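You operate a simulated robot arm through the tools that you are given. There is no shell and no other tool. Be economical: measure what you need, move in short steps, check, and stop when the job is done.

You run a simulated robot arm. Do the job below in one go: nothing can be reset, and whatever is moved stays where it is left.

TASK
The three jars stand in the wrong holes of the rack: put each into the hole with its name.
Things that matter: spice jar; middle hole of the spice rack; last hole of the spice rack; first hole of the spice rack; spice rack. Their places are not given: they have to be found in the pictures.

Only the result counts: the job must be done as asked and must still hold three seconds after the hand-in. Knocking over, shifting, dropping, spilling or breaking anything else fails it.

THE ROBOT
A 7-joint arm with a two-finger parallel gripper, fixed in place. Base frame: the origin is at the foot of the arm, x ahead of it, y to its left, z up; the work surface is at about z = 900. Readings come in mm, degrees, newtons and seconds.
With the tool pointing down near the work surface it reaches from about 240 to 680 mm from the base axis. Its first joint turns from -66.0 to 66.0 degrees. Payload 2.4 kg.
Tool frame: the origin (TCP) lies between the finger pads and is the grasp point; the fingertips stand 30 mm ahead of it; z points along the fingers, y is the line along which they close. Largest opening 94 mm; finger width 28, thickness 10; the body of the gripper, 50 by 96 mm, starts 55 mm behind the TCP.
Orientation is that of the tool frame in the base frame, as a unit quaternion [w, x, y, z]. With the fingers straight down and closing along the base's y, the tool's x points along the base's -x, its y along +y and its z along -z.

THE INTERFACE
- The arm moves only by the tool jog_arm. Its argument "targets" is a list of rows, each a list of 7 numbers: the shift along the tool's x, y, z in mm, then the turn, a rotation vector about the tool's x, y, z in degrees, then the closure in counts, from 0 (fully open) to 255 (shut). In form: [[x, y, z, rx, ry, rz, jaw], ...]. A call has 1 to 20 rows; each row shifts and turns the commanded pose from where the row before left it, along the tool's axes as they then stand. Each row takes 0.2 s and may step no farther than 50 mm and 8.6 degrees from the row before; otherwise, or with a gripper value out of range, the whole call is refused. Where a pose cannot be reached the arm comes as near as it can. A force on the tool above 70 N (or 10 N above the force at the start of the call, whichever is more), or a blocked arm, ends the call early, and 0.2 s more pass. The fingers move at their own pace (about 153 mm/s each) and stop on an object; they squeeze with about 44 N. The grip force told is the motor's: it shows also when the fingers shut on nothing. Time passes only in rows, and 0.2 s behind the last, so rows that do not move let the fingers close. It gives the time, the measured TCP pose, the force on the tool (base axes), the opening and the grip force at its end, in the units of the frame above (readings bear some noise).
- Cameras (640 x 400 px; columns grow to the right, rows downward): "scene" is fixed at [31.2, 460.7, 1467.4]; the picture's right is [-0.84, -0.54, 0.00], its down [-0.19, 0.29, -0.94] and it looks along [0.51, -0.79, -0.35] (base axes); focal length 360 px, centre (320, 200). "wrist" rides on the gripper at [-37, 0, -58] in the tool frame; the picture's right is [0.00, -1.00, 0.00], its down [0.97, 0.00, -0.24] and it looks along [0.24, 0.00, 0.97] (tool axes); focal length 218 px, centre (320, 200).
- capture(camera): a new picture of that camera. No time passes.
- measure_at(camera, pixels): for up to 12 pixels [column, row] of the newest picture of that camera ("zoom" is the newest enlarged one), the place [x, y, z] in the base frame of the surface seen there, good to about 3 mm. No time passes.
- inspect(camera, box): a new picture of the part [left, top, right, bottom] of that camera's present view, enlarged. No time passes.
- close_job(): hands the job in; it is judged then, once.

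Go step by step. Measure first, check grasps and placings, and put right what went wrong. The budget is 80 turns and 46 pictures, counting those below and the enlarged ones. Unless the task says otherwise, let go and move clear before handing in, and close with one line.

The tools are called by a JSON object that holds its "api" and its "payload". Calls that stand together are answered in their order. jog_arm: Moves the arm, as the interface text tells. Its arguments: {"type":"object","properties":{"targets":{"type":"array","items":{"type":"array","items":{"type":"number"}}}},"required":["targets"]} The other tools are called the same way: capture (camera) takes a picture; measure_at (camera, pixels) gives the place of the surface under pixels of a picture; inspect (camera, box) takes an enlarged picture of a part of a camera's view; close_job () hands the job in.

At the start:

```text
time: 0.0
ee_pos: [266.2, -238.8, 1174.4]
tcp_rot: [0.0, -0.001, 1.0, 0.0]
force: [0.0, -0.2, -0.3]
grip_width: 94.1
grasp_force: 0.0
```

scene: 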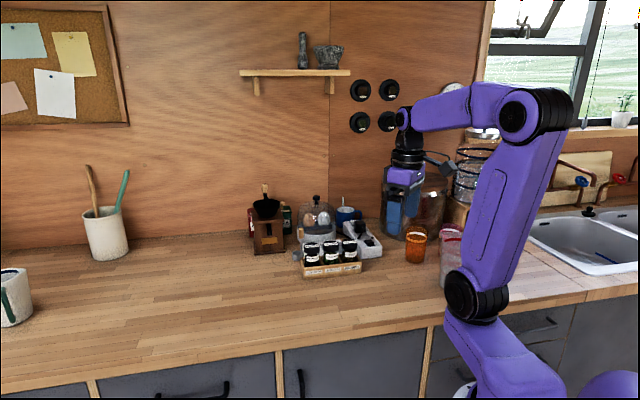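
wrist: 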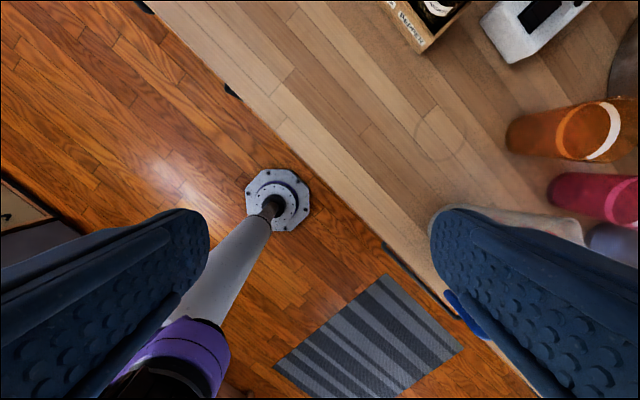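

The rack with three jars shows in the scene view around (332,257). I'll enlarge it to read the labels.

{"api": "inspect", "payload": {"camera": "scene", "box": [280, 220, 400, 295]}}

```text
5.33 times, centred on (340, 258) of scene
```

zoom: 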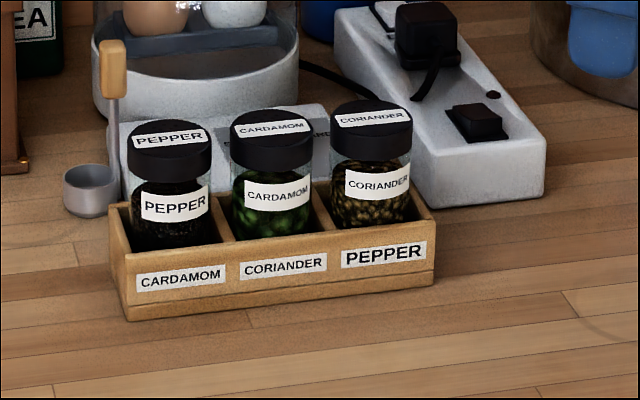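

The labels on the rack read, left to right, cardamom, coriander, pepper; the jars standing there are pepper, cardamom, coriander. I'll measure lids, rack edges and the table.

{"api": "measure_at", "payload": {"camera": "zoom", "pixels": [[168, 136], [270, 128], [371, 117], [170, 152], [272, 142], [373, 130], [110, 205], [122, 250], [434, 215], [127, 315], [226, 240], [330, 226]]}}

{"api": "measure_at", "payload": {"camera": "scene", "pixels": [[250, 290], [330, 290], [390, 275], [270, 270], [310, 232], [362, 232], [266, 240], [298, 257], [302, 252], [340, 300], [350, 222], [362, 267]]}}

```text
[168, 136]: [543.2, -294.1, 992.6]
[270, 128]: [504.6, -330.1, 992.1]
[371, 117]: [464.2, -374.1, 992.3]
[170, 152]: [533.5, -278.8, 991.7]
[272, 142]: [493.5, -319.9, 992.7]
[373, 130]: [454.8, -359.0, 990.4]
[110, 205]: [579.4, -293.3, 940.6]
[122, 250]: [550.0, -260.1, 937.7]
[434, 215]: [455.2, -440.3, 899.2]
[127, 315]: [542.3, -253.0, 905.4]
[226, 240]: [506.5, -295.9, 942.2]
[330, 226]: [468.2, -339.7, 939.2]
```

```text
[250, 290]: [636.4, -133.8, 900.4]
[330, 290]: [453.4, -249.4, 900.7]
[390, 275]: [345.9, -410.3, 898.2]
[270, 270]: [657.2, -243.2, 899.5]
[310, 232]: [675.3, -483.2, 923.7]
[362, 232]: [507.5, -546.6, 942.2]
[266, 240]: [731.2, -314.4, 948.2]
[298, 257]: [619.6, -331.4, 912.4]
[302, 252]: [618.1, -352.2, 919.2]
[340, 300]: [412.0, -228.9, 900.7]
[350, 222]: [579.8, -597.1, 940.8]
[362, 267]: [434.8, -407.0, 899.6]
```

The jars form a three-way cycle, at about 56 mm pitch along the base direction (-0.7,-0.7), lids at z≈992 and rack top at ≈940. I'll move over the rack and turn -45° so the fingers close across the row.

{"api": "jog_arm", "payload": {"targets": [[-40, -18, 0, 0, 0, 0, 0], [-40, -18, 0, 0, 0, 0, 0], [-40, -18, 0, 0, 0, 0, 0], [-40, -18, 0, 0, 0, 0, 0], [-40, -18, 0, 0, 0, 0, 0], [0, 0, 0, 0, 0, -7.5, 0], [0, 0, 0, 0, 0, -7.5, 0], [0, 0, 0, 0, 0, -7.5, 0], [0, 0, 0, 0, 0, -7.5, 0], [0, 0, 0, 0, 0, -7.5, 0], [0, 0, 0, 0, 0, -7.5, 0], [0, 0, 0, 0, 0, 0, 0]]}}

{"api": "capture", "payload": {"camera": "wrist"}}

```text
time: 2.6
ee_pos: [465.3, -329.5, 1174.8]
tcp_rot: [0.0, -0.383, 0.924, 0.001]
force: [0.2, 0.5, -0.6]
grip_width: 94.0
grasp_force: 0.1
```

```text
42 pictures are left
```

wrist: 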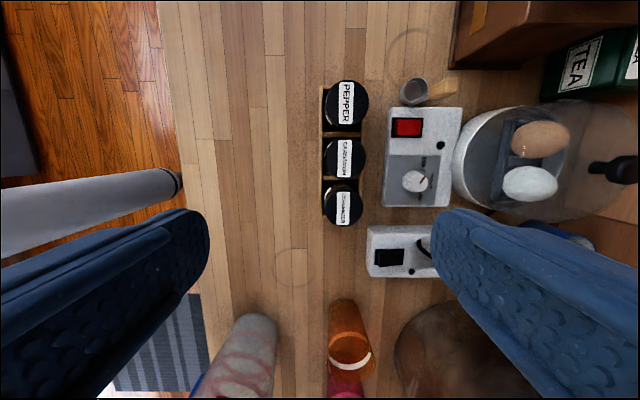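

The row runs vertically in the wrist picture, lids at about (347,102), (344,160), (343,204), so the fingers will close across it. I'll measure lid edges, rack edges and neighbours behind.

{"api": "inspect", "payload": {"camera": "wrist", "box": [280, 70, 480, 245]}}

{"api": "measure_at", "payload": {"camera": "wrist", "pixels": [[347, 102], [344, 160], [344, 204], [330, 102], [365, 102], [327, 160], [362, 158], [326, 204], [360, 204], [400, 165], [413, 84], [440, 88]]}}

```text
2.29 times, centred on (380, 158) of wrist
```

zoom: 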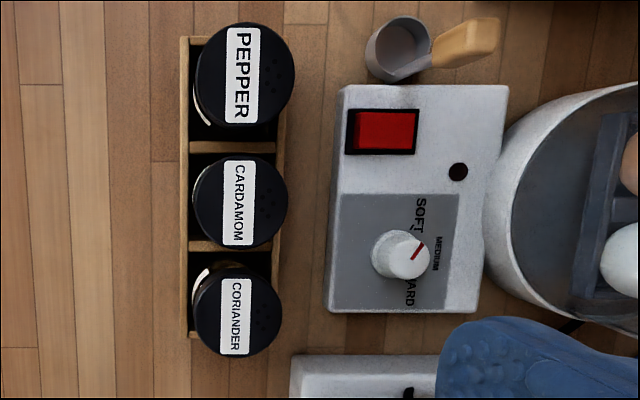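

```text
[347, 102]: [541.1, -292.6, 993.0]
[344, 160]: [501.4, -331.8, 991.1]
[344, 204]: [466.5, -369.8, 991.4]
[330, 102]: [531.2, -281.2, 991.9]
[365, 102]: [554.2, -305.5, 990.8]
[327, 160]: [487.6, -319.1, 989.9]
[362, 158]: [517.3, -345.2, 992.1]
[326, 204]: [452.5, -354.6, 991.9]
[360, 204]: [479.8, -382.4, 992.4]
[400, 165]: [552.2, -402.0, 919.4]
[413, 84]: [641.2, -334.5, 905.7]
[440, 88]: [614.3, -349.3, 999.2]
```

Lids are about 41 mm wide; the scoop handle (z≈999) lies about 90 mm behind the pepper jar, so I'll not open fully there. Now I'll measure the rack walls and dividers.

{"api": "measure_at", "payload": {"camera": "zoom", "pixels": [[184, 40], [186, 147], [186, 246], [191, 333], [283, 135], [276, 245], [225, 147], [208, 245], [198, 39], [245, 73], [239, 202], [238, 310]]}}

```text
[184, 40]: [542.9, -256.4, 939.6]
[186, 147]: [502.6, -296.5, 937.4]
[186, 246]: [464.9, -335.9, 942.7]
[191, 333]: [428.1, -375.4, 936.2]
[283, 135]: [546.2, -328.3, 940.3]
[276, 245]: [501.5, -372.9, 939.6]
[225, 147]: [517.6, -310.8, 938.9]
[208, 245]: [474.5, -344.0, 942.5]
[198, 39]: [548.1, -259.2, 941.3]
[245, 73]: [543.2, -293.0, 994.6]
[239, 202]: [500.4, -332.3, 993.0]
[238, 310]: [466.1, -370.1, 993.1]
```

In row coordinates u=(x+y)/√2 and n=(x−y)/√2 the cell centres are at u≈174.5, 119, 64.5 with n≈591, and tool x is −u, tool y is −n. I'll go over the pepper jar and down to z≈1030 with the jaws partly open.

{"api": "jog_arm", "payload": {"targets": [[-40, -14, 0, 0, 0, 0, 50], [-39.5, -14.5, 0, 0, 0, 0, 50], [0, 0, 48, 0, 0, 0, 50], [0, 0, 48, 0, 0, 0, 50], [0, 0, 40, 0, 0, 0, 50], [0, 0, 0, 0, 0, 0, 50]]}}

{"api": "capture", "payload": {"camera": "wrist"}}

```text
time: 4.0
ee_pos: [541.5, -293.3, 1040.2]
tcp_rot: [0.0, -0.383, 0.924, 0.0]
force: [0.4, 0.5, -0.2]
grip_width: 75.5
grasp_force: 0.0
```

```text
40 pictures are left
```

wrist: 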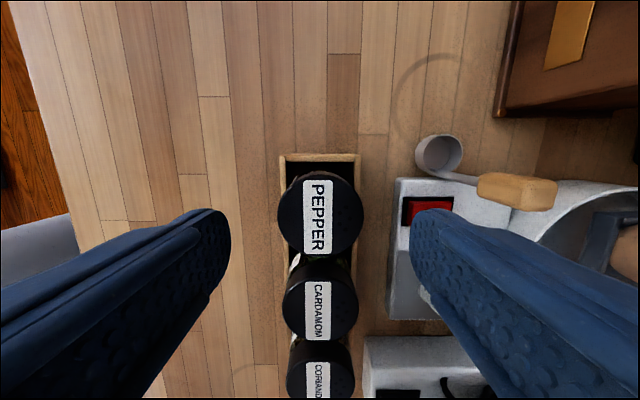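

The pepper lid is centred between the fingers (column 320) and the scoop handle is clear of the right finger. I'll go down to z≈977 and close.

{"api": "jog_arm", "payload": {"targets": [[0, 0, 25, 0, 0, 0, 50], [0, 0, 25, 0, 0, 0, 50], [0, 0, 12, 0, 0, 0, 50], [0, 0, 0, 0, 0, 0, 50], [0, 0, 0, 0, 0, 0, 255], [0, 0, 0, 0, 0, 0, 255], [0, 0, 0, 0, 0, 0, 255]]}}

```text
time: 5.6
ee_pos: [542.1, -294.0, 976.5]
tcp_rot: [0.0, -0.383, 0.924, 0.0]
force: [0.3, 0.5, 0.6]
grip_width: 43.5
grasp_force: 43.5
```

Grip at 43.5 mm width, 43.5 N. I'll lift 65 mm and check.

{"api": "jog_arm", "payload": {"targets": [[0, 0, -15, 0, 0, 0, 255], [0, 0, -25, 0, 0, 0, 255], [0, 0, -25, 0, 0, 0, 255], [0, 0, 0, 0, 0, 0, 255]]}}

{"api": "inspect", "payload": {"camera": "scene", "box": [270, 200, 400, 281]}}

```text
time: 6.6
ee_pos: [543.4, -293.0, 1042.5]
tcp_rot: [0.0, -0.383, 0.924, 0.0]
force: [-0.3, -0.7, -0.7]
grip_width: 43.3
grasp_force: 44.4
```

```text
4.92 times, centred on (335, 240) of scene
```

zoom: 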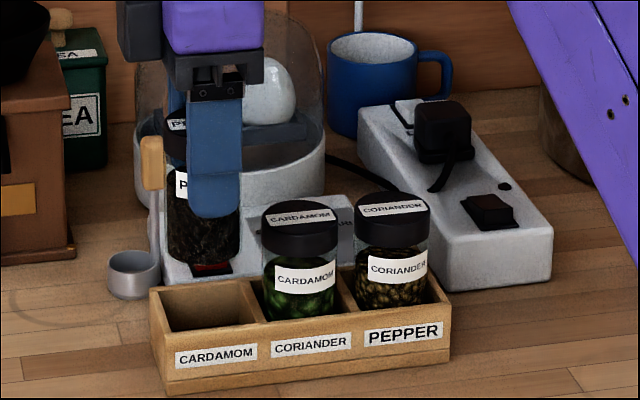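

The jar is lifted upright and clear of the rack. I'll measure its bottom edge near (203,262) and the empty hole's floor.

{"api": "measure_at", "payload": {"camera": "zoom", "pixels": [[203, 261], [203, 257], [203, 100], [210, 315], [200, 305]]}}

{"api": "jog_arm", "payload": {"targets": [[0, 45, 0, 0, 0, 0, 255], [0, 45, 0, 0, 0, 0, 255], [0, 45, 0, 0, 0, 0, 255], [0, 0, 0, 0, 0, 0, 255]]}}

```text
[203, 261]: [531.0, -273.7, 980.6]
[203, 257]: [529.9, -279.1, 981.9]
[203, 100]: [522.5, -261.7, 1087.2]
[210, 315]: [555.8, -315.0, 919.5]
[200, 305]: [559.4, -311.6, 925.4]
```

```text
time: 7.6
ee_pos: [446.1, -197.7, 1042.9]
tcp_rot: [0.0, -0.383, 0.924, 0.001]
force: [0.5, -0.7, -1.4]
grip_width: 43.3
grasp_force: 44.1
```

The jar's bottom is at about z 978, so the table is ~77 mm below. I'll lower 70 mm, then creep to contact.

{"api": "jog_arm", "payload": {"targets": [[0, 0, 35, 0, 0, 0, 255], [0, 0, 30, 0, 0, 0, 255], [0, 0, 5, 0, 0, 0, 255], [0, 0, 2, 0, 0, 0, 255], [0, 0, 0, 0, 0, 0, 255]]}}

{"api": "inspect", "payload": {"camera": "scene", "box": [270, 220, 400, 301]}}

```text
time: 8.8
ee_pos: [447.4, -197.8, 970.2]
tcp_rot: [0.0, -0.383, 0.924, 0.0]
force: [-0.1, 0.4, -1.6]
grip_width: 43.4
grasp_force: 44.5
```

```text
4.92 times, centred on (335, 260) of scene
```

zoom: 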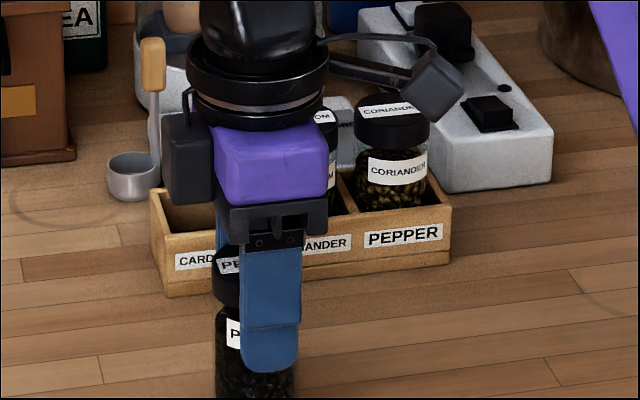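

Not yet touching (force −1.6 N at z 970). I'll creep in 1.5 mm steps until the force rises.

{"api": "jog_arm", "payload": {"targets": [[0, 0, 1.5, 0, 0, 0, 255], [0, 0, 1.5, 0, 0, 0, 255], [0, 0, 1.5, 0, 0, 0, 255], [0, 0, 0, 0, 0, 0, 255]]}}

{"api": "inspect", "payload": {"camera": "scene", "box": [280, 260, 380, 322]}}

```text
time: 9.8
ee_pos: [446.9, -197.5, 965.2]
tcp_rot: [0.002, -0.383, 0.924, -0.001]
force: [-8.9, 4.2, 42.2]
grip_width: 43.7
grasp_force: 44.3
```

```text
6.40 times, centred on (330, 291) of scene
```

zoom: 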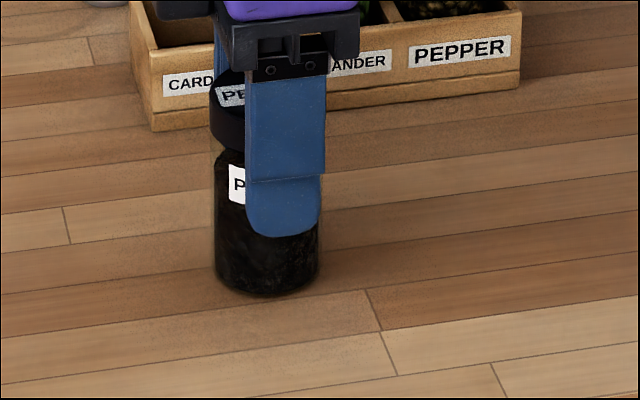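

Contact (42 N). I'll ease up 1 mm, open, and rise clear.

{"api": "jog_arm", "payload": {"targets": [[0, 0, -1, 0, 0, 0, 255], [0, 0, 0, 0, 0, 0, 160], [0, 0, 0, 0, 0, 0, 50], [0, 0, 0, 0, 0, 0, 50], [0, 0, -25, 0, 0, 0, 50], [0, 0, -35, 0, 0, 0, 50], [0, 0, -35, 0, 0, 0, 50], [0, 0, 0, 0, 0, 0, 50]]}}

{"api": "capture", "payload": {"camera": "wrist"}}

```text
time: 11.6
ee_pos: [446.8, -197.5, 1060.7]
tcp_rot: [0.0, -0.383, 0.924, 0.0]
force: [-1.4, -0.2, -0.8]
grip_width: 75.5
grasp_force: 0.1
```

```text
36 pictures are left
```

wrist: 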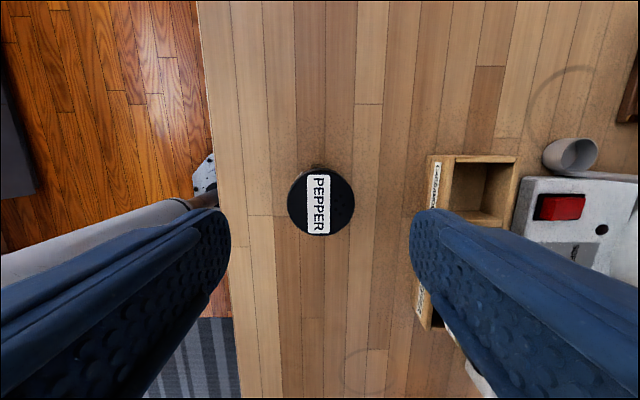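

Pepper stands upright on the table. Now over to the cardamom jar (u≈119.5, n≈590), staying high, then check.

{"api": "jog_arm", "payload": {"targets": [[19, -45, 0, 0, 0, 0, 50], [19, -45, 0, 0, 0, 0, 50], [18.8, -44.5, 0, 0, 0, 0, 50], [0, 0, 20, 0, 0, 0, 50], [0, 0, 0, 0, 0, 0, 50]]}}

{"api": "capture", "payload": {"camera": "wrist"}}

{"api": "measure_at", "payload": {"camera": "wrist", "pixels": [[320, 210], [285, 210], [355, 210], [320, 175], [320, 245], [320, 285]]}}

```text
time: 12.8
ee_pos: [502.4, -334.7, 1041.2]
tcp_rot: [0.0, -0.383, 0.924, 0.001]
force: [-1.0, 0.2, -0.3]
grip_width: 75.9
grasp_force: 0.0
```

```text
35 pictures are left
```

wrist: 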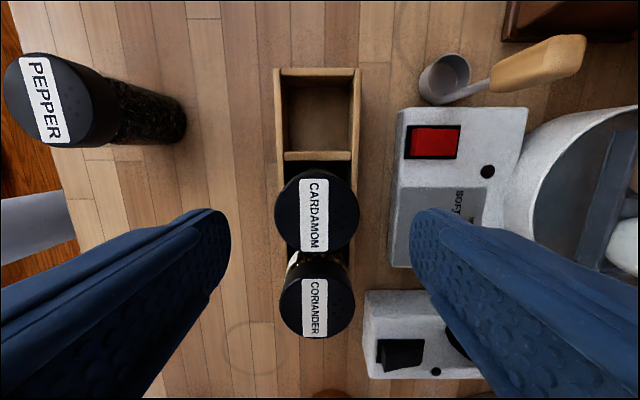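

```text
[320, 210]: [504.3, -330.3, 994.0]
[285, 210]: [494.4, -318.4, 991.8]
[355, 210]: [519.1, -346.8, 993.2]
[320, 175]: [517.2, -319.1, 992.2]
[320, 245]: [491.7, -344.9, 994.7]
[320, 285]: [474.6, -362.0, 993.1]
```

The cardamom lid centre at (317,213) is about 2 mm off my TCP; I'll correct, and measure the empty hole's rim from this view too.

{"api": "measure_at", "payload": {"camera": "wrist", "pixels": [[278, 110], [357, 110], [318, 73], [318, 156], [310, 120], [317, 213], [278, 75], [358, 73]]}}

{"api": "jog_arm", "payload": {"targets": [[-1.5, 2, 20, 0, 0, 0, 50], [0, 0, 25, 0, 0, 0, 50], [0, 0, 19, 0, 0, 0, 50], [0, 0, 0, 0, 0, 0, 50], [0, 0, 0, 0, 0, 0, 255], [0, 0, 0, 0, 0, 0, 255], [0, 0, 0, 0, 0, 0, 255]]}}

```text
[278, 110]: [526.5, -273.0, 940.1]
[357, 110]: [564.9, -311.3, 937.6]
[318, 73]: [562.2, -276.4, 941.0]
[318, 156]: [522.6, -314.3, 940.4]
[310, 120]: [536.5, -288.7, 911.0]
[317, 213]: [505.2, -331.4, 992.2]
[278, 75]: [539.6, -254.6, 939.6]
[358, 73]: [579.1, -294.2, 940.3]
```

```text
time: 14.4
ee_pos: [501.1, -332.3, 976.5]
tcp_rot: [0.0, -0.382, 0.924, 0.0]
force: [0.2, 0.3, 0.6]
grip_width: 43.8
grasp_force: 43.8
```

Held. Hole floor is z 911 and the left hole's centre is u≈174.7, n≈592. I'll lift 55 mm, shift one pitch and check before lowering.

{"api": "jog_arm", "payload": {"targets": [[0, 0, -15, 0, 0, 0, 255], [0, 0, -40, 0, 0, 0, 255], [-27, -1.5, 0, 0, 0, 0, 255], [-27, -1, 0, 0, 0, 0, 255], [0, 0, 0, 0, 0, 0, 255]]}}

{"api": "inspect", "payload": {"camera": "scene", "box": [270, 210, 400, 291]}}

{"api": "capture", "payload": {"camera": "wrist"}}

```text
time: 15.6
ee_pos: [541.4, -294.3, 1032.3]
tcp_rot: [0.001, -0.382, 0.924, 0.001]
force: [-0.6, 0.5, -1.4]
grip_width: 43.5
grasp_force: 44.1
```

```text
4.92 times, centred on (335, 250) of scene
```

zoom: 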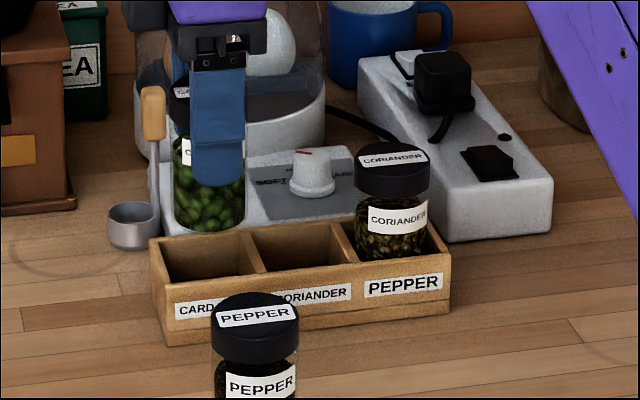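

```text
33 pictures are left
```

wrist: 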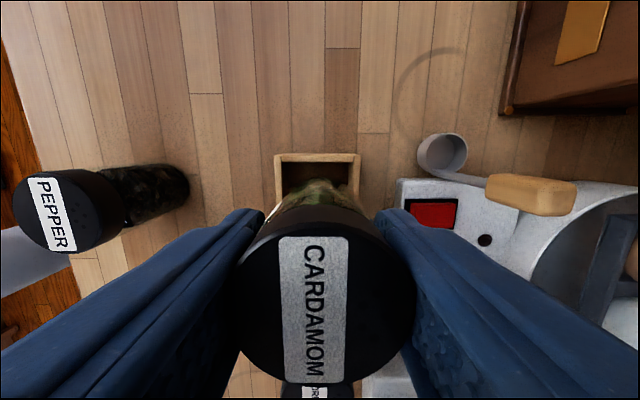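

The jar hangs over the left hole. I'll measure the lid's centre and edges relative to the TCP to align along the row.

{"api": "measure_at", "payload": {"camera": "wrist", "pixels": [[326, 300], [326, 224], [326, 379], [243, 300], [408, 300], [318, 158], [279, 175], [357, 175]]}}

```text
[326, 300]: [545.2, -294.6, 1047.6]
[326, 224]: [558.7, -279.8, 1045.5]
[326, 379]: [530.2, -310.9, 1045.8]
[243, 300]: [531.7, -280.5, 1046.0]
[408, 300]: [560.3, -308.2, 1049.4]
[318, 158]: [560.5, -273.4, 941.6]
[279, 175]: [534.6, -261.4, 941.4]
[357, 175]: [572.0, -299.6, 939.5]
```

The jar axis is within ~1.5 mm of the hole centre; I'll nudge it and lower most of the way.

{"api": "jog_arm", "payload": {"targets": [[1.3, 1, 0, 0, 0, 0, 255], [0, 0, 20, 0, 0, 0, 255], [0, 0, 15, 0, 0, 0, 255], [0, 0, 15, 0, 0, 0, 255], [0, 0, 3, 0, 0, 0, 255], [0, 0, 1.5, 0, 0, 0, 255], [0, 0, 0, 0, 0, 0, 255]]}}

```text
time: 16.6
ee_pos: [544.9, -292.7, 1000.7]
tcp_rot: [0.006, -0.384, 0.923, -0.007]
force: [-2.1, 1.6, 11.2]
grip_width: 43.7
grasp_force: 44.5
stopped in row 4: the force on the tool passed its limit (the readings are from after the stop); the commanded pose is now the measured one
```

It touched the rim at z≈1001 and was pushed about +5 mm in u. I'll back up 15 mm and look.

{"api": "jog_arm", "payload": {"targets": [[0, 0, -8, 0, 0, 0, 255], [0, 0, -7, 0, 0, 0, 255], [0, 0, 0, 0, 0, 0, 255]]}}

{"api": "inspect", "payload": {"camera": "scene", "box": [270, 210, 400, 291]}}

{"api": "capture", "payload": {"camera": "wrist"}}

```text
time: 17.4
ee_pos: [544.3, -292.2, 1014.2]
tcp_rot: [0.005, -0.384, 0.923, -0.006]
force: [-0.1, 0.2, -1.3]
grip_width: 43.6
grasp_force: 44.4
```

```text
4.92 times, centred on (335, 250) of scene
```

zoom: 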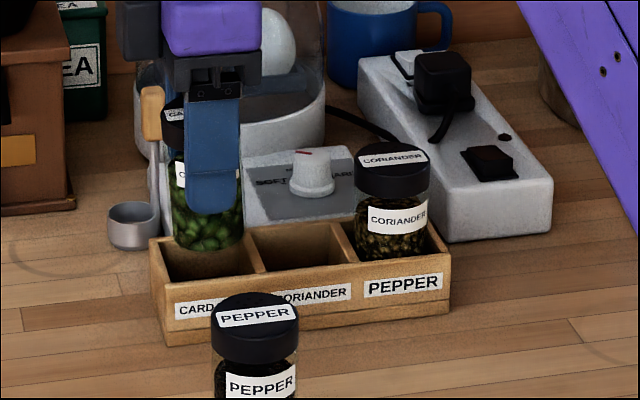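

```text
31 pictures are left
```

wrist: 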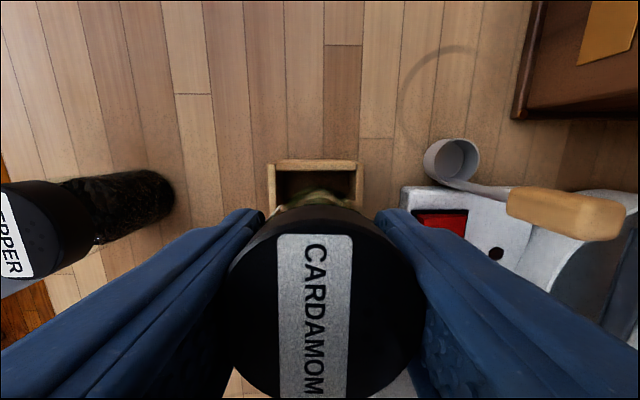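

The tool has tilted about 0.9° and the jar may have pivoted a bit. I'll restore the tool's tilt, lift 15 mm, and look closely.

{"api": "jog_arm", "payload": {"targets": [[0, 0, -15, 0, 0, 0, 255], [0, 0, -10, -0.85, 0.27, 0, 255], [0, 0, 0, 0, 0, 0, 255]]}}

{"api": "inspect", "payload": {"camera": "scene", "box": [285, 215, 349, 275]}}

{"api": "capture", "payload": {"camera": "wrist"}}

```text
time: 18.1
ee_pos: [544.5, -292.8, 1038.2]
tcp_rot: [0.0, -0.384, 0.923, -0.001]
force: [0.1, 0.5, -1.0]
grip_width: 43.5
grasp_force: 44.5
```

```text
6.67 times, centred on (317, 245) of scene
```

zoom: 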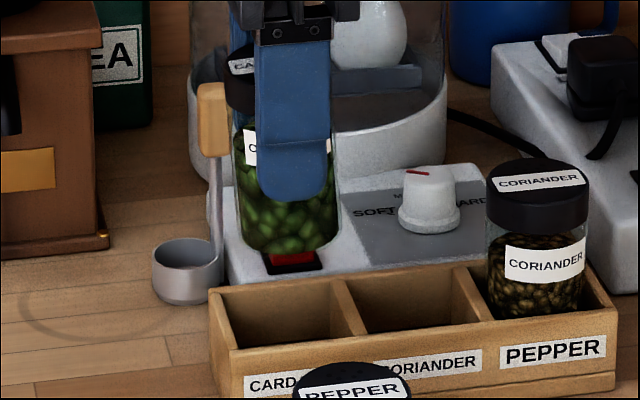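

```text
29 pictures are left
```

wrist: 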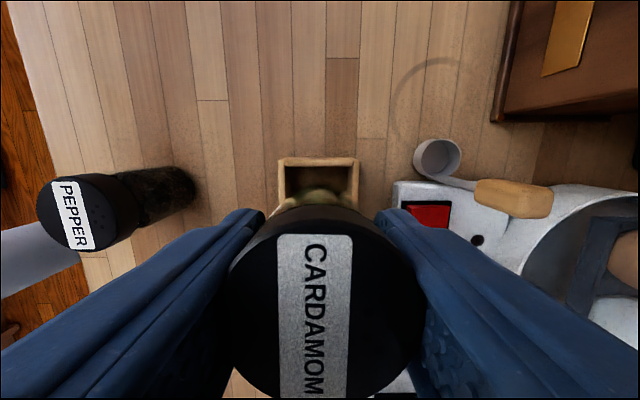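

The jar looks slightly tilted in the grip (its left edge runs from (232,130) to (242,245)). I'll measure the lid plane and body to quantify it.

{"api": "measure_at", "payload": {"camera": "wrist", "pixels": [[326, 214], [326, 388], [235, 300], [418, 300], [326, 300], [260, 240], [390, 240], [260, 365], [390, 365], [326, 230], [326, 370], [320, 162]]}}

{"api": "measure_at", "payload": {"camera": "zoom", "pixels": [[248, 240], [290, 250], [330, 240], [240, 140], [335, 160], [290, 210], [255, 180], [340, 125]]}}

```text
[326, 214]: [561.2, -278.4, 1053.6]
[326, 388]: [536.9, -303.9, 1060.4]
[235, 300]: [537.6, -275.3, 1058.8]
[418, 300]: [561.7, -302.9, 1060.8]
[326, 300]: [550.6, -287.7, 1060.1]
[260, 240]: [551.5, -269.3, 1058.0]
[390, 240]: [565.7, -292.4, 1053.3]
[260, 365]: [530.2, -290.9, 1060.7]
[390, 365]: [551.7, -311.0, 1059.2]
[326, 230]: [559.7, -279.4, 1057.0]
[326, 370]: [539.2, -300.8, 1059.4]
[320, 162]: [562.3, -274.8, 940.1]
```

```text
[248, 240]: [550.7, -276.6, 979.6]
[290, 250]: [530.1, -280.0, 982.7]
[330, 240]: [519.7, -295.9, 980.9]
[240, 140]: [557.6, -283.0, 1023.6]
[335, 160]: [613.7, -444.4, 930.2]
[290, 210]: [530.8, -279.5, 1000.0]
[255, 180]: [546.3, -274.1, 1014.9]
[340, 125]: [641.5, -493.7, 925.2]
```

The jar has pivoted about 5° about the closing axis (bottom toward −u) and slid ~5 mm up in the grip. I'll measure the hole's inner edges carefully from this zoom before retrying.

{"api": "inspect", "payload": {"camera": "scene", "box": [300, 250, 348, 280]}}

```text
13.33 times, centred on (324, 265) of scene
```

zoom: 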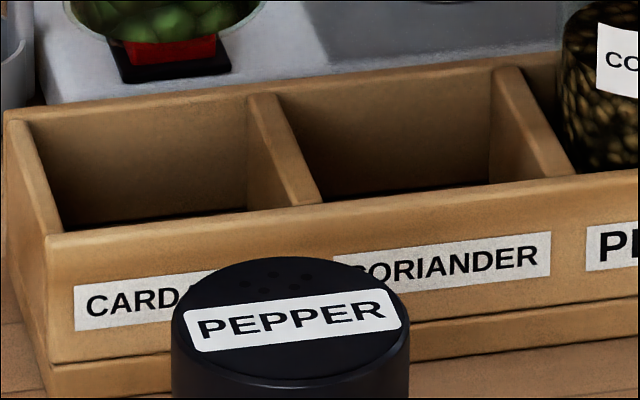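

{"api": "measure_at", "payload": {"camera": "zoom", "pixels": [[18, 135], [45, 220], [268, 120], [303, 190], [150, 107], [150, 227], [385, 85], [400, 197], [515, 90], [558, 165], [60, 225], [250, 205]]}}

```text
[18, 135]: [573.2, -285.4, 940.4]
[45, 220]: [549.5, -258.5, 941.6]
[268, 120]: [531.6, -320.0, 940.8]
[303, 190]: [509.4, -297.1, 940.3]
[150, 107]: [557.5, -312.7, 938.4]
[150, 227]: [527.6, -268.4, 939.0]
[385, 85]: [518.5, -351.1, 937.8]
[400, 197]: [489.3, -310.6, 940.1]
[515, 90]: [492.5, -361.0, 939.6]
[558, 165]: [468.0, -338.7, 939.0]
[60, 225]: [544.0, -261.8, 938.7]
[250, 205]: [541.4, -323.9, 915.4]
```

The hole's inner width across the row (n) is only ~45 mm for a 41 mm jar, centre near u≈176, n≈590; the n fit is the tight one. I'll turn −5° about the closing axis to right the jar, then re-measure.

{"api": "jog_arm", "payload": {"targets": [[0, 0, 0, 0, -5, 0, 255], [0, 0, 0, 0, 0, 0, 255]]}}

{"api": "inspect", "payload": {"camera": "scene", "box": [285, 215, 349, 255]}}

{"api": "capture", "payload": {"camera": "wrist"}}

{"api": "measure_at", "payload": {"camera": "wrist", "pixels": [[326, 216], [326, 230], [326, 260], [326, 300], [326, 340], [326, 370], [326, 385], [240, 300], [412, 300], [270, 300], [380, 300]]}}

```text
time: 18.8
ee_pos: [544.0, -292.7, 1039.6]
tcp_rot: [0.04, -0.384, 0.922, 0.017]
force: [-0.1, 0.2, -1.5]
grip_width: 43.4
grasp_force: 44.2
```

```text
10.00 times, centred on (317, 235) of scene
```

zoom: 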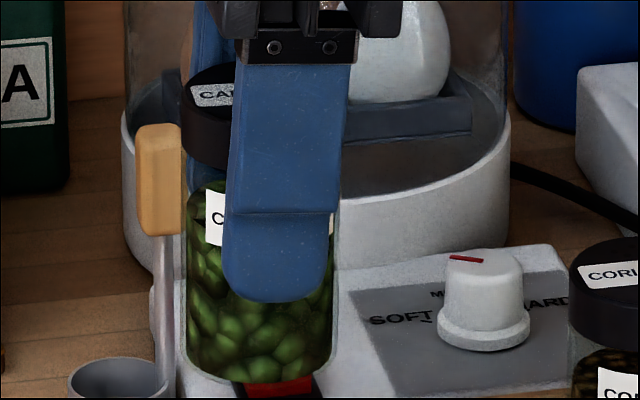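

```text
26 pictures are left
```

wrist: 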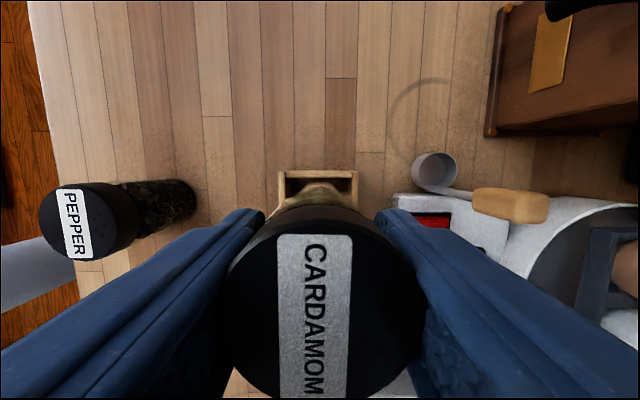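

```text
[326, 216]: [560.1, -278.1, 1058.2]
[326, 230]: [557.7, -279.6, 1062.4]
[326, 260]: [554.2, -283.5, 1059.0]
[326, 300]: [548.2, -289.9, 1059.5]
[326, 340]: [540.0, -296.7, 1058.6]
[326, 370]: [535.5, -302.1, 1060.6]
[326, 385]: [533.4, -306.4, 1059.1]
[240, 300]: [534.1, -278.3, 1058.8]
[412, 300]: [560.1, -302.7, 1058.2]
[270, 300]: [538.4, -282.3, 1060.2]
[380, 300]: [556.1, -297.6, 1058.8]
```

The lid is level again (z≈1059 throughout), jar axis at u≈180.5, n≈592. I'll shift it to u≈176.5, n≈590.3 and lower in small steps through the rim.

{"api": "jog_arm", "payload": {"targets": [[4, 1.5, -0.3, 0, 0, 0, 255], [0, 0, 0, 0, 0, 0, 255], [1.5, 0, 17, 0, 0, 0, 255], [1.2, 0, 13.5, 0, 0, 0, 255], [0, 0, 0, 0, 0, 0, 255]]}}

{"api": "inspect", "payload": {"camera": "scene", "box": [293, 235, 341, 265]}}

```text
time: 19.9
ee_pos: [538.7, -293.7, 1009.0]
tcp_rot: [0.04, -0.384, 0.922, 0.016]
force: [-0.1, 0.2, -1.0]
grip_width: 43.3
grasp_force: 43.7
```

```text
13.33 times, centred on (317, 250) of scene
```

zoom: 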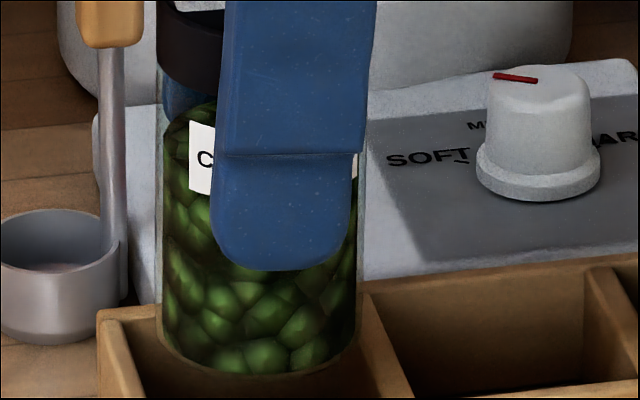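

Jar sits well centred in u over the hole (ellipse 157–363 between walls ~138 and ~388). I'll nudge n by +0.8 and continue in small steps.

{"api": "jog_arm", "payload": {"targets": [[0.3, -0.8, 3, 0, 0, 0, 255], [0.3, 0, 3, 0, 0, 0, 255], [0.3, 0, 3, 0, 0, 0, 255], [0.3, 0, 3, 0, 0, 0, 255], [0.3, 0, 3, 0, 0, 0, 255], [0, 0, 0, 0, 0, 0, 255]]}}

```text
time: 21.4
ee_pos: [539.1, -296.4, 993.6]
tcp_rot: [0.04, -0.384, 0.922, 0.017]
force: [-1.0, 0.4, -0.7]
grip_width: 43.4
grasp_force: 44.1
```

No contact with the bottom now ~8 mm below the rim. I'll continue to near the floor.

{"api": "jog_arm", "payload": {"targets": [[0.35, 0, 4, 0, 0, 0, 255], [0.35, 0, 4, 0, 0, 0, 255], [0.35, 0, 4, 0, 0, 0, 255], [0.35, 0, 4, 0, 0, 0, 255], [0.2, 0, 2, 0, 0, 0, 255], [0.1, 0, 1.5, 0, 0, 0, 255], [0, 0, 0, 0, 0, 0, 255]]}}

{"api": "inspect", "payload": {"camera": "scene", "box": [285, 225, 349, 265]}}

```text
time: 22.9
ee_pos: [539.2, -294.8, 972.7]
tcp_rot: [0.04, -0.384, 0.922, 0.016]
force: [2.4, 3.4, -0.7]
grip_width: 43.5
grasp_force: 44.1
```

```text
10.00 times, centred on (317, 245) of scene
```

zoom: 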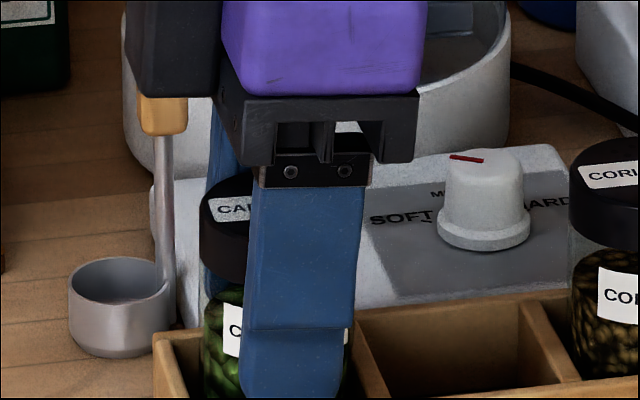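

Jar is seated to within about 1 mm and fingertips are just above the rim. I'll release, then rise straight up and undo the 5° tilt.

{"api": "jog_arm", "payload": {"targets": [[0, 0, 0, 0, 0, 0, 160], [0, 0, 0, 0, 0, 0, 50], [0, 0, 0, 0, 0, 0, 50], [-1.7, 0, -20, 0, 0, 0, 50], [-2.6, 0, -30, 0, 0, 0, 50], [-1.7, 0, -20, 0, 0, 0, 50], [0, 0, 0, 0, 5, 0, 50], [0, 0, 0, 0, 0, 0, 50]]}}

{"api": "inspect", "payload": {"camera": "scene", "box": [270, 220, 400, 301]}}

{"api": "capture", "payload": {"camera": "wrist"}}

```text
time: 24.8
ee_pos: [539.8, -295.1, 1043.2]
tcp_rot: [-0.001, -0.385, 0.923, -0.001]
force: [1.6, 0.7, 1.0]
grip_width: 75.8
grasp_force: 0.1
```

```text
4.92 times, centred on (335, 260) of scene
```

zoom: 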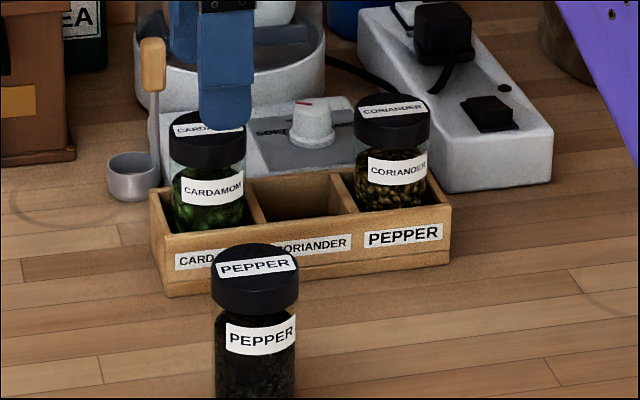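

```text
22 pictures are left
```

wrist: 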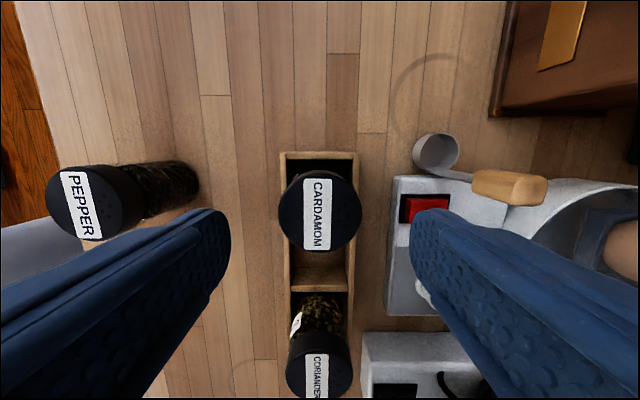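

Cardamom stands upright in its hole. Next, the coriander jar: move ~106 mm along the row and measure its lid.

{"api": "jog_arm", "payload": {"targets": [[35, 0, 0, 0, 0, 0, 50], [35, 0, 0, 0, 0, 0, 50], [36, 0, 0, 0, 0, 0, 50], [0, 0, 0, 0, 0, 0, 50]]}}

{"api": "capture", "payload": {"camera": "wrist"}}

{"api": "measure_at", "payload": {"camera": "wrist", "pixels": [[320, 210], [285, 210], [350, 210], [320, 180], [320, 240], [320, 225], [320, 195], [320, 165], [320, 255]]}}

```text
time: 25.8
ee_pos: [466.2, -370.2, 1045.6]
tcp_rot: [0.0, -0.385, 0.923, 0.0]
force: [-0.3, -0.1, -0.1]
grip_width: 75.7
grasp_force: 0.2
```

```text
21 pictures are left
```

wrist: 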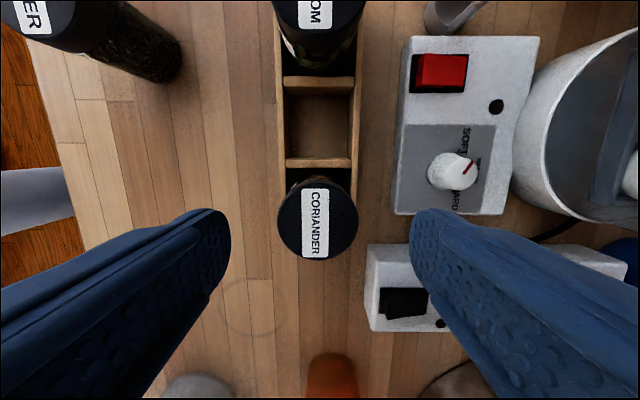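

```text
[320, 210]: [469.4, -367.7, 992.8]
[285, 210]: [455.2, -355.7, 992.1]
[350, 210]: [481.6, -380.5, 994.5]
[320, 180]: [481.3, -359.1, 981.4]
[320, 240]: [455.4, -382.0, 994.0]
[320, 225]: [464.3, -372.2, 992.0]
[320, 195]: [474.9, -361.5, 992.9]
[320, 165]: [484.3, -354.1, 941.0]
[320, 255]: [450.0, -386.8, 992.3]
```

The coriander lid centre at (318,222) lies ~3 mm further along −u; I'll correct and grasp. I'll measure the middle hole's rim first from this picture.

{"api": "measure_at", "payload": {"camera": "wrist", "pixels": [[286, 105], [353, 105], [286, 140], [354, 140], [320, 82], [320, 163], [300, 163], [340, 82]]}}

{"api": "jog_arm", "payload": {"targets": [[3, 0.5, 24, 0, 0, 0, 50], [0, 0, 25, 0, 0, 0, 50], [0, 0, 19, 0, 0, 0, 50], [0, 0, 0, 0, 0, 0, 50], [0, 0, 0, 0, 0, 0, 255], [0, 0, 0, 0, 0, 0, 255], [0, 0, 0, 0, 0, 0, 255]]}}

```text
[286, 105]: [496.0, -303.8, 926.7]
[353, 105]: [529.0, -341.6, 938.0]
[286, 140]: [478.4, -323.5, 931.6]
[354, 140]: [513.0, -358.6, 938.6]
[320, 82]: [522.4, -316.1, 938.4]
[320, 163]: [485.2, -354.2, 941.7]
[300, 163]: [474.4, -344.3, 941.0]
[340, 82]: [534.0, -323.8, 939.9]
```

```text
time: 27.4
ee_pos: [463.1, -370.9, 975.8]
tcp_rot: [-0.001, -0.385, 0.923, 0.0]
force: [-0.2, -0.7, 0.0]
grip_width: 43.4
grasp_force: 44.1
```

Gripped (43.4 mm). Middle hole centre is u≈120, n≈590.3. I'll lift 55 mm, shift there, and check.

{"api": "jog_arm", "payload": {"targets": [[0, 0, -15, 0, 0, 0, 255], [0, 0, -40, 0, 0, 0, 255], [-27, -0.5, 0, 0, 0, 0, 255], [-27.5, 0, 0, 0, 0, 0, 255], [0, 0, 0, 0, 0, 0, 255]]}}

{"api": "capture", "payload": {"camera": "wrist"}}

{"api": "inspect", "payload": {"camera": "scene", "box": [295, 225, 359, 265]}}

{"api": "measure_at", "payload": {"camera": "wrist", "pixels": [[326, 220], [326, 230], [326, 260], [326, 300], [326, 340], [326, 370], [326, 380], [245, 300], [408, 300], [270, 300], [380, 300]]}}

```text
time: 28.6
ee_pos: [501.3, -333.5, 1032.5]
tcp_rot: [0.0, -0.384, 0.924, 0.0]
force: [-0.6, 0.0, -1.6]
grip_width: 43.3
grasp_force: 43.8
```

```text
20 pictures are left
```

wrist: 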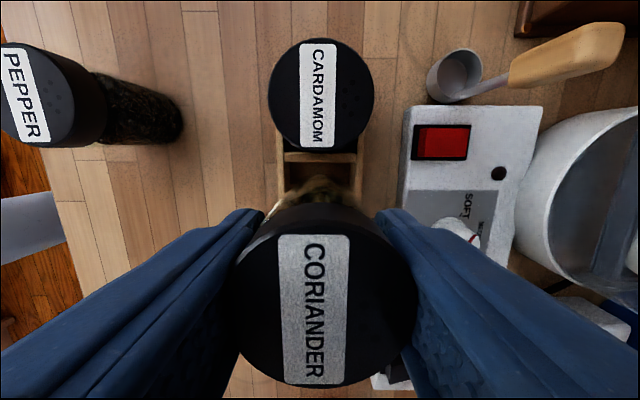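

```text
10.00 times, centred on (327, 245) of scene
```

zoom: 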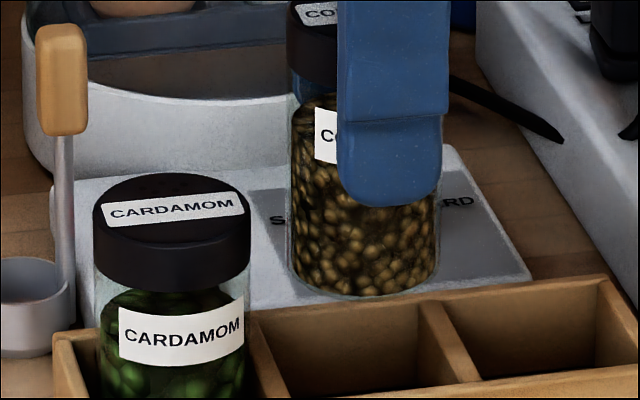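

```text
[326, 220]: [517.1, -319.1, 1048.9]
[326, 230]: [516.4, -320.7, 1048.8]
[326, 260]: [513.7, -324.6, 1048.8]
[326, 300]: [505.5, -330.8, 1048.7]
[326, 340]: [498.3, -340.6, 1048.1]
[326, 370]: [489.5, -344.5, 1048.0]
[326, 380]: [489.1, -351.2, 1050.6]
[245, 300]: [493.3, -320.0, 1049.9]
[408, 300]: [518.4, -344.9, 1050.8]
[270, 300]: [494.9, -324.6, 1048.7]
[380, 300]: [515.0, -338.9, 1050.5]
```

The lid is level with jar axis near u≈119.5; I'll nudge +1.5 in u, lower to just above the rim and look.

{"api": "jog_arm", "payload": {"targets": [[-1.5, 0, 0, 0, 0, 0, 255], [0, 0, 20, 0, 0, 0, 255], [0, 0, 0, 0, 0, 0, 255]]}}

{"api": "inspect", "payload": {"camera": "scene", "box": [303, 235, 351, 265]}}

```text
time: 29.4
ee_pos: [503.6, -332.1, 1010.8]
tcp_rot: [0.0, -0.384, 0.923, 0.0]
force: [-0.5, 0.2, -0.4]
grip_width: 43.2
grasp_force: 43.9
```

```text
13.33 times, centred on (327, 250) of scene
```

zoom: 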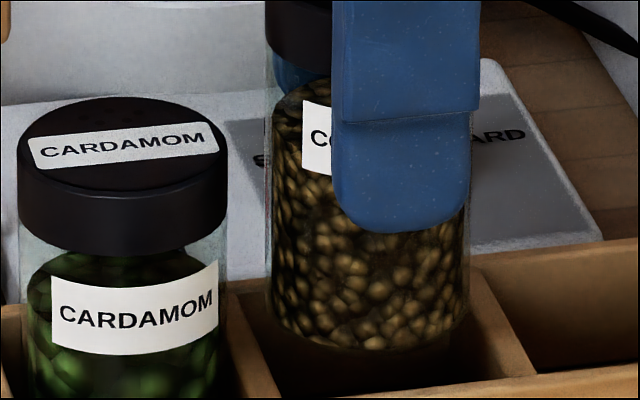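

The jar sits ~2 mm toward the left divider (ellipse centre 367 vs hole centre ≈379). I'll shift 1.8 mm and lower in small steps.

{"api": "jog_arm", "payload": {"targets": [[1.8, 0.3, 0, 0, 0, 0, 255], [0, 0, 3, 0, 0, 0, 255], [0, 0, 3, 0, 0, 0, 255], [0, 0, 3, 0, 0, 0, 255], [0, 0, 3, 0, 0, 0, 255], [0, 0, 3, 0, 0, 0, 255], [0, 0, 0, 0, 0, 0, 255]]}}

```text
time: 30.9
ee_pos: [501.5, -335.1, 995.1]
tcp_rot: [0.0, -0.385, 0.923, 0.0]
force: [0.3, -0.5, -1.7]
grip_width: 43.3
grasp_force: 43.7
```

No contact with the bottom ~10 mm below the rim. Continuing to near the floor (TCP ≈ 977).

{"api": "jog_arm", "payload": {"targets": [[0, 0, 4, 0, 0, 0, 255], [0, 0, 4, 0, 0, 0, 255], [0, 0, 4, 0, 0, 0, 255], [0, 0, 4, 0, 0, 0, 255], [0, 0, 1.5, 0, 0, 0, 255], [0, 0, 0, 0, 0, 0, 255]]}}

```text
time: 32.4
ee_pos: [500.9, -333.7, 978.5]
tcp_rot: [-0.001, -0.384, 0.923, 0.0]
force: [0.4, -0.2, -1.0]
grip_width: 43.3
grasp_force: 44.1
```

{"api": "jog_arm", "payload": {"targets": [[0, 0, 1.5, 0, 0, 0, 255], [0, 0, 0, 0, 0, 0, 160], [0, 0, 0, 0, 0, 0, 50], [0, 0, 0, 0, 0, 0, 50], [0, 0, -25, 0, 0, 0, 50], [0, 0, -35, 0, 0, 0, 50], [0, 0, -25, 0, 0, 0, 50], [0, 0, 0, 0, 0, 0, 50]]}}

{"api": "inspect", "payload": {"camera": "scene", "box": [270, 220, 400, 301]}}

```text
time: 34.1
ee_pos: [501.7, -333.1, 1062.8]
tcp_rot: [0.0, -0.383, 0.924, 0.0]
force: [-0.6, -0.8, -1.1]
grip_width: 75.7
grasp_force: 0.1
```

```text
4.92 times, centred on (335, 260) of scene
```

zoom: 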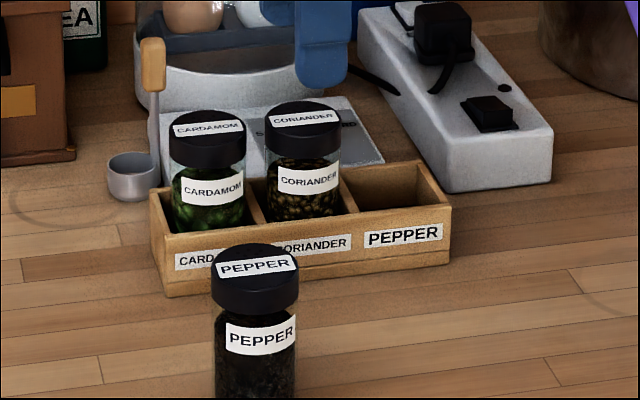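

Coriander is seated in the middle hole. Now back to the pepper jar at u≈176.3, n≈455.7, and down on it.

{"api": "jog_arm", "payload": {"targets": [[-19, 45, 0, 0, 0, 0, 50], [-19, 45, 0, 0, 0, 0, 50], [-19, 44.6, 0, 0, 0, 0, 50], [0, 0, 20, 0, 0, 0, 50], [0, 0, 0, 0, 0, 0, 50]]}}

{"api": "capture", "payload": {"camera": "wrist"}}

{"api": "measure_at", "payload": {"camera": "wrist", "pixels": [[320, 208], [290, 208], [350, 208], [320, 185], [320, 235]]}}

```text
time: 35.4
ee_pos: [445.2, -196.7, 1041.1]
tcp_rot: [0.0, -0.384, 0.923, 0.0]
force: [0.3, -0.1, -0.8]
grip_width: 75.6
grasp_force: 0.2
```

```text
16 pictures are left
```

wrist: 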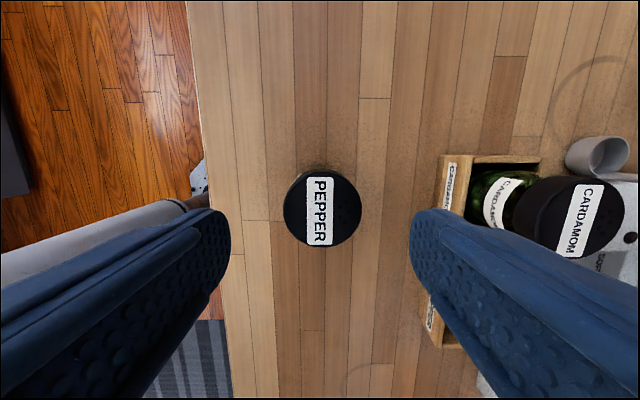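

```text
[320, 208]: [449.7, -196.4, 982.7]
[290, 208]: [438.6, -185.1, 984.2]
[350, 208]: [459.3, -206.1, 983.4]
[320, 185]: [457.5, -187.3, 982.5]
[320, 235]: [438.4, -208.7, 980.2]
```

The lid is centred at (322,209), within ~2 mm. Descending to z≈966 and gripping, then lifting 80 mm.

{"api": "jog_arm", "payload": {"targets": [[-1.5, -0.8, 30, 0, 0, 0, 50], [0, 0, 25, 0, 0, 0, 50], [0, 0, 19.5, 0, 0, 0, 50], [0, 0, 0, 0, 0, 0, 50], [0, 0, 0, 0, 0, 0, 255], [0, 0, 0, 0, 0, 0, 255], [0, 0, 0, 0, 0, 0, 255], [0, 0, -15, 0, 0, 0, 255], [0, 0, -35, 0, 0, 0, 255], [0, 0, -35, 0, 0, 0, 255], [0, 0, 0, 0, 0, 0, 255]]}}

```text
time: 37.8
ee_pos: [449.9, -197.2, 1051.4]
tcp_rot: [0.0, -0.384, 0.924, -0.001]
force: [1.3, 0.0, -1.1]
grip_width: 43.3
grasp_force: 43.8
```

Lifted and held. I'll go along −u in front of the rack first, then across to the right-hand hole (u≈65, n≈590.3).

{"api": "jog_arm", "payload": {"targets": [[38, 0, 0, 0, 0, 0, 255], [38, 0, 0, 0, 0, 0, 255], [37.5, 0, 0, 0, 0, 0, 255], [0, -45, 0, 0, 0, 0, 255], [0, -45, 0, 0, 0, 0, 255], [0, -42.7, 0, 0, 0, 0, 255], [0, 0, 0, 0, 0, 0, 255]]}}

{"api": "capture", "payload": {"camera": "wrist"}}

{"api": "measure_at", "payload": {"camera": "wrist", "pixels": [[326, 220], [326, 240], [326, 300], [326, 360], [326, 380], [245, 300], [408, 300]]}}

```text
time: 39.4
ee_pos: [461.5, -373.3, 1054.6]
tcp_rot: [0.0, -0.383, 0.924, 0.001]
force: [0.7, -0.3, -0.8]
grip_width: 43.3
grasp_force: 44.0
```

```text
15 pictures are left
```

wrist: 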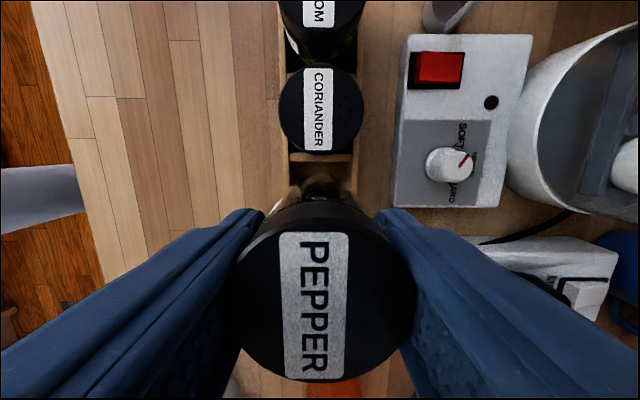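

```text
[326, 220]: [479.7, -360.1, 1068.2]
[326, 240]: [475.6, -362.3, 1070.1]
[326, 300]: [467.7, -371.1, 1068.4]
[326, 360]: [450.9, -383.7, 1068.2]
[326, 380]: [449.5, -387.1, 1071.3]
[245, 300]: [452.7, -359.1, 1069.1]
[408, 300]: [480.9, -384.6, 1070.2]
```

Lid level, jar axis u≈64.3, n≈590. Lowering to just above the rim and checking.

{"api": "jog_arm", "payload": {"targets": [[0, 0, 22, 0, 0, 0, 255], [0, 0, 20, 0, 0, 0, 255], [0, 0, 0, 0, 0, 0, 255]]}}

{"api": "inspect", "payload": {"camera": "scene", "box": [320, 235, 368, 265]}}

```text
time: 40.1
ee_pos: [461.7, -372.0, 1010.3]
tcp_rot: [-0.001, -0.384, 0.924, 0.0]
force: [0.2, 0.2, -0.8]
grip_width: 43.3
grasp_force: 44.2
```

```text
13.33 times, centred on (344, 250) of scene
```

zoom: 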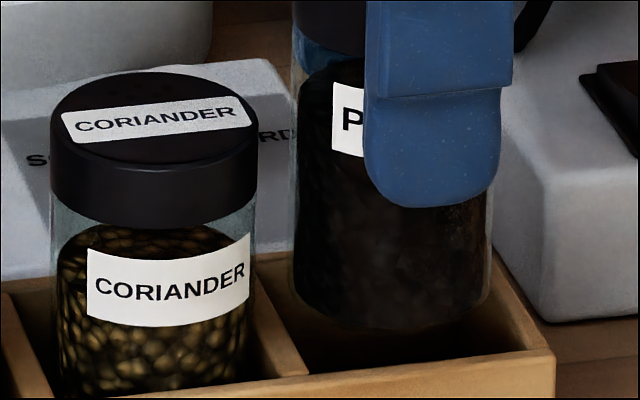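

Jar ellipse (290–492, centre 391) sits about mid between divider and end wall (≈280–513). Lowering in small steps.

{"api": "jog_arm", "payload": {"targets": [[0.6, 0, 3, 0, 0, 0, 255], [0, 0, 3, 0, 0, 0, 255], [0, 0, 3, 0, 0, 0, 255], [0, 0, 3, 0, 0, 0, 255], [0, 0, 3, 0, 0, 0, 255], [0, 0, 0, 0, 0, 0, 255]]}}

```text
time: 41.5
ee_pos: [461.8, -372.5, 994.7]
tcp_rot: [0.0, -0.384, 0.923, 0.001]
force: [-0.9, 0.2, -1.0]
grip_width: 43.3
grasp_force: 44.4
```

No contact. Continuing to the floor (expected TCP ≈ 977.5).

{"api": "jog_arm", "payload": {"targets": [[0, 0, 4, 0, 0, 0, 255], [0, 0, 4, 0, 0, 0, 255], [0, 0, 4, 0, 0, 0, 255], [0, 0, 3, 0, 0, 0, 255], [0, 0, 1, 0, 0, 0, 255], [0, 0, 0, 0, 0, 0, 255]]}}

```text
time: 43.0
ee_pos: [461.4, -370.4, 979.0]
tcp_rot: [0.0, -0.384, 0.923, 0.0]
force: [-1.2, 0.4, -0.2]
grip_width: 43.4
grasp_force: 44.2
```

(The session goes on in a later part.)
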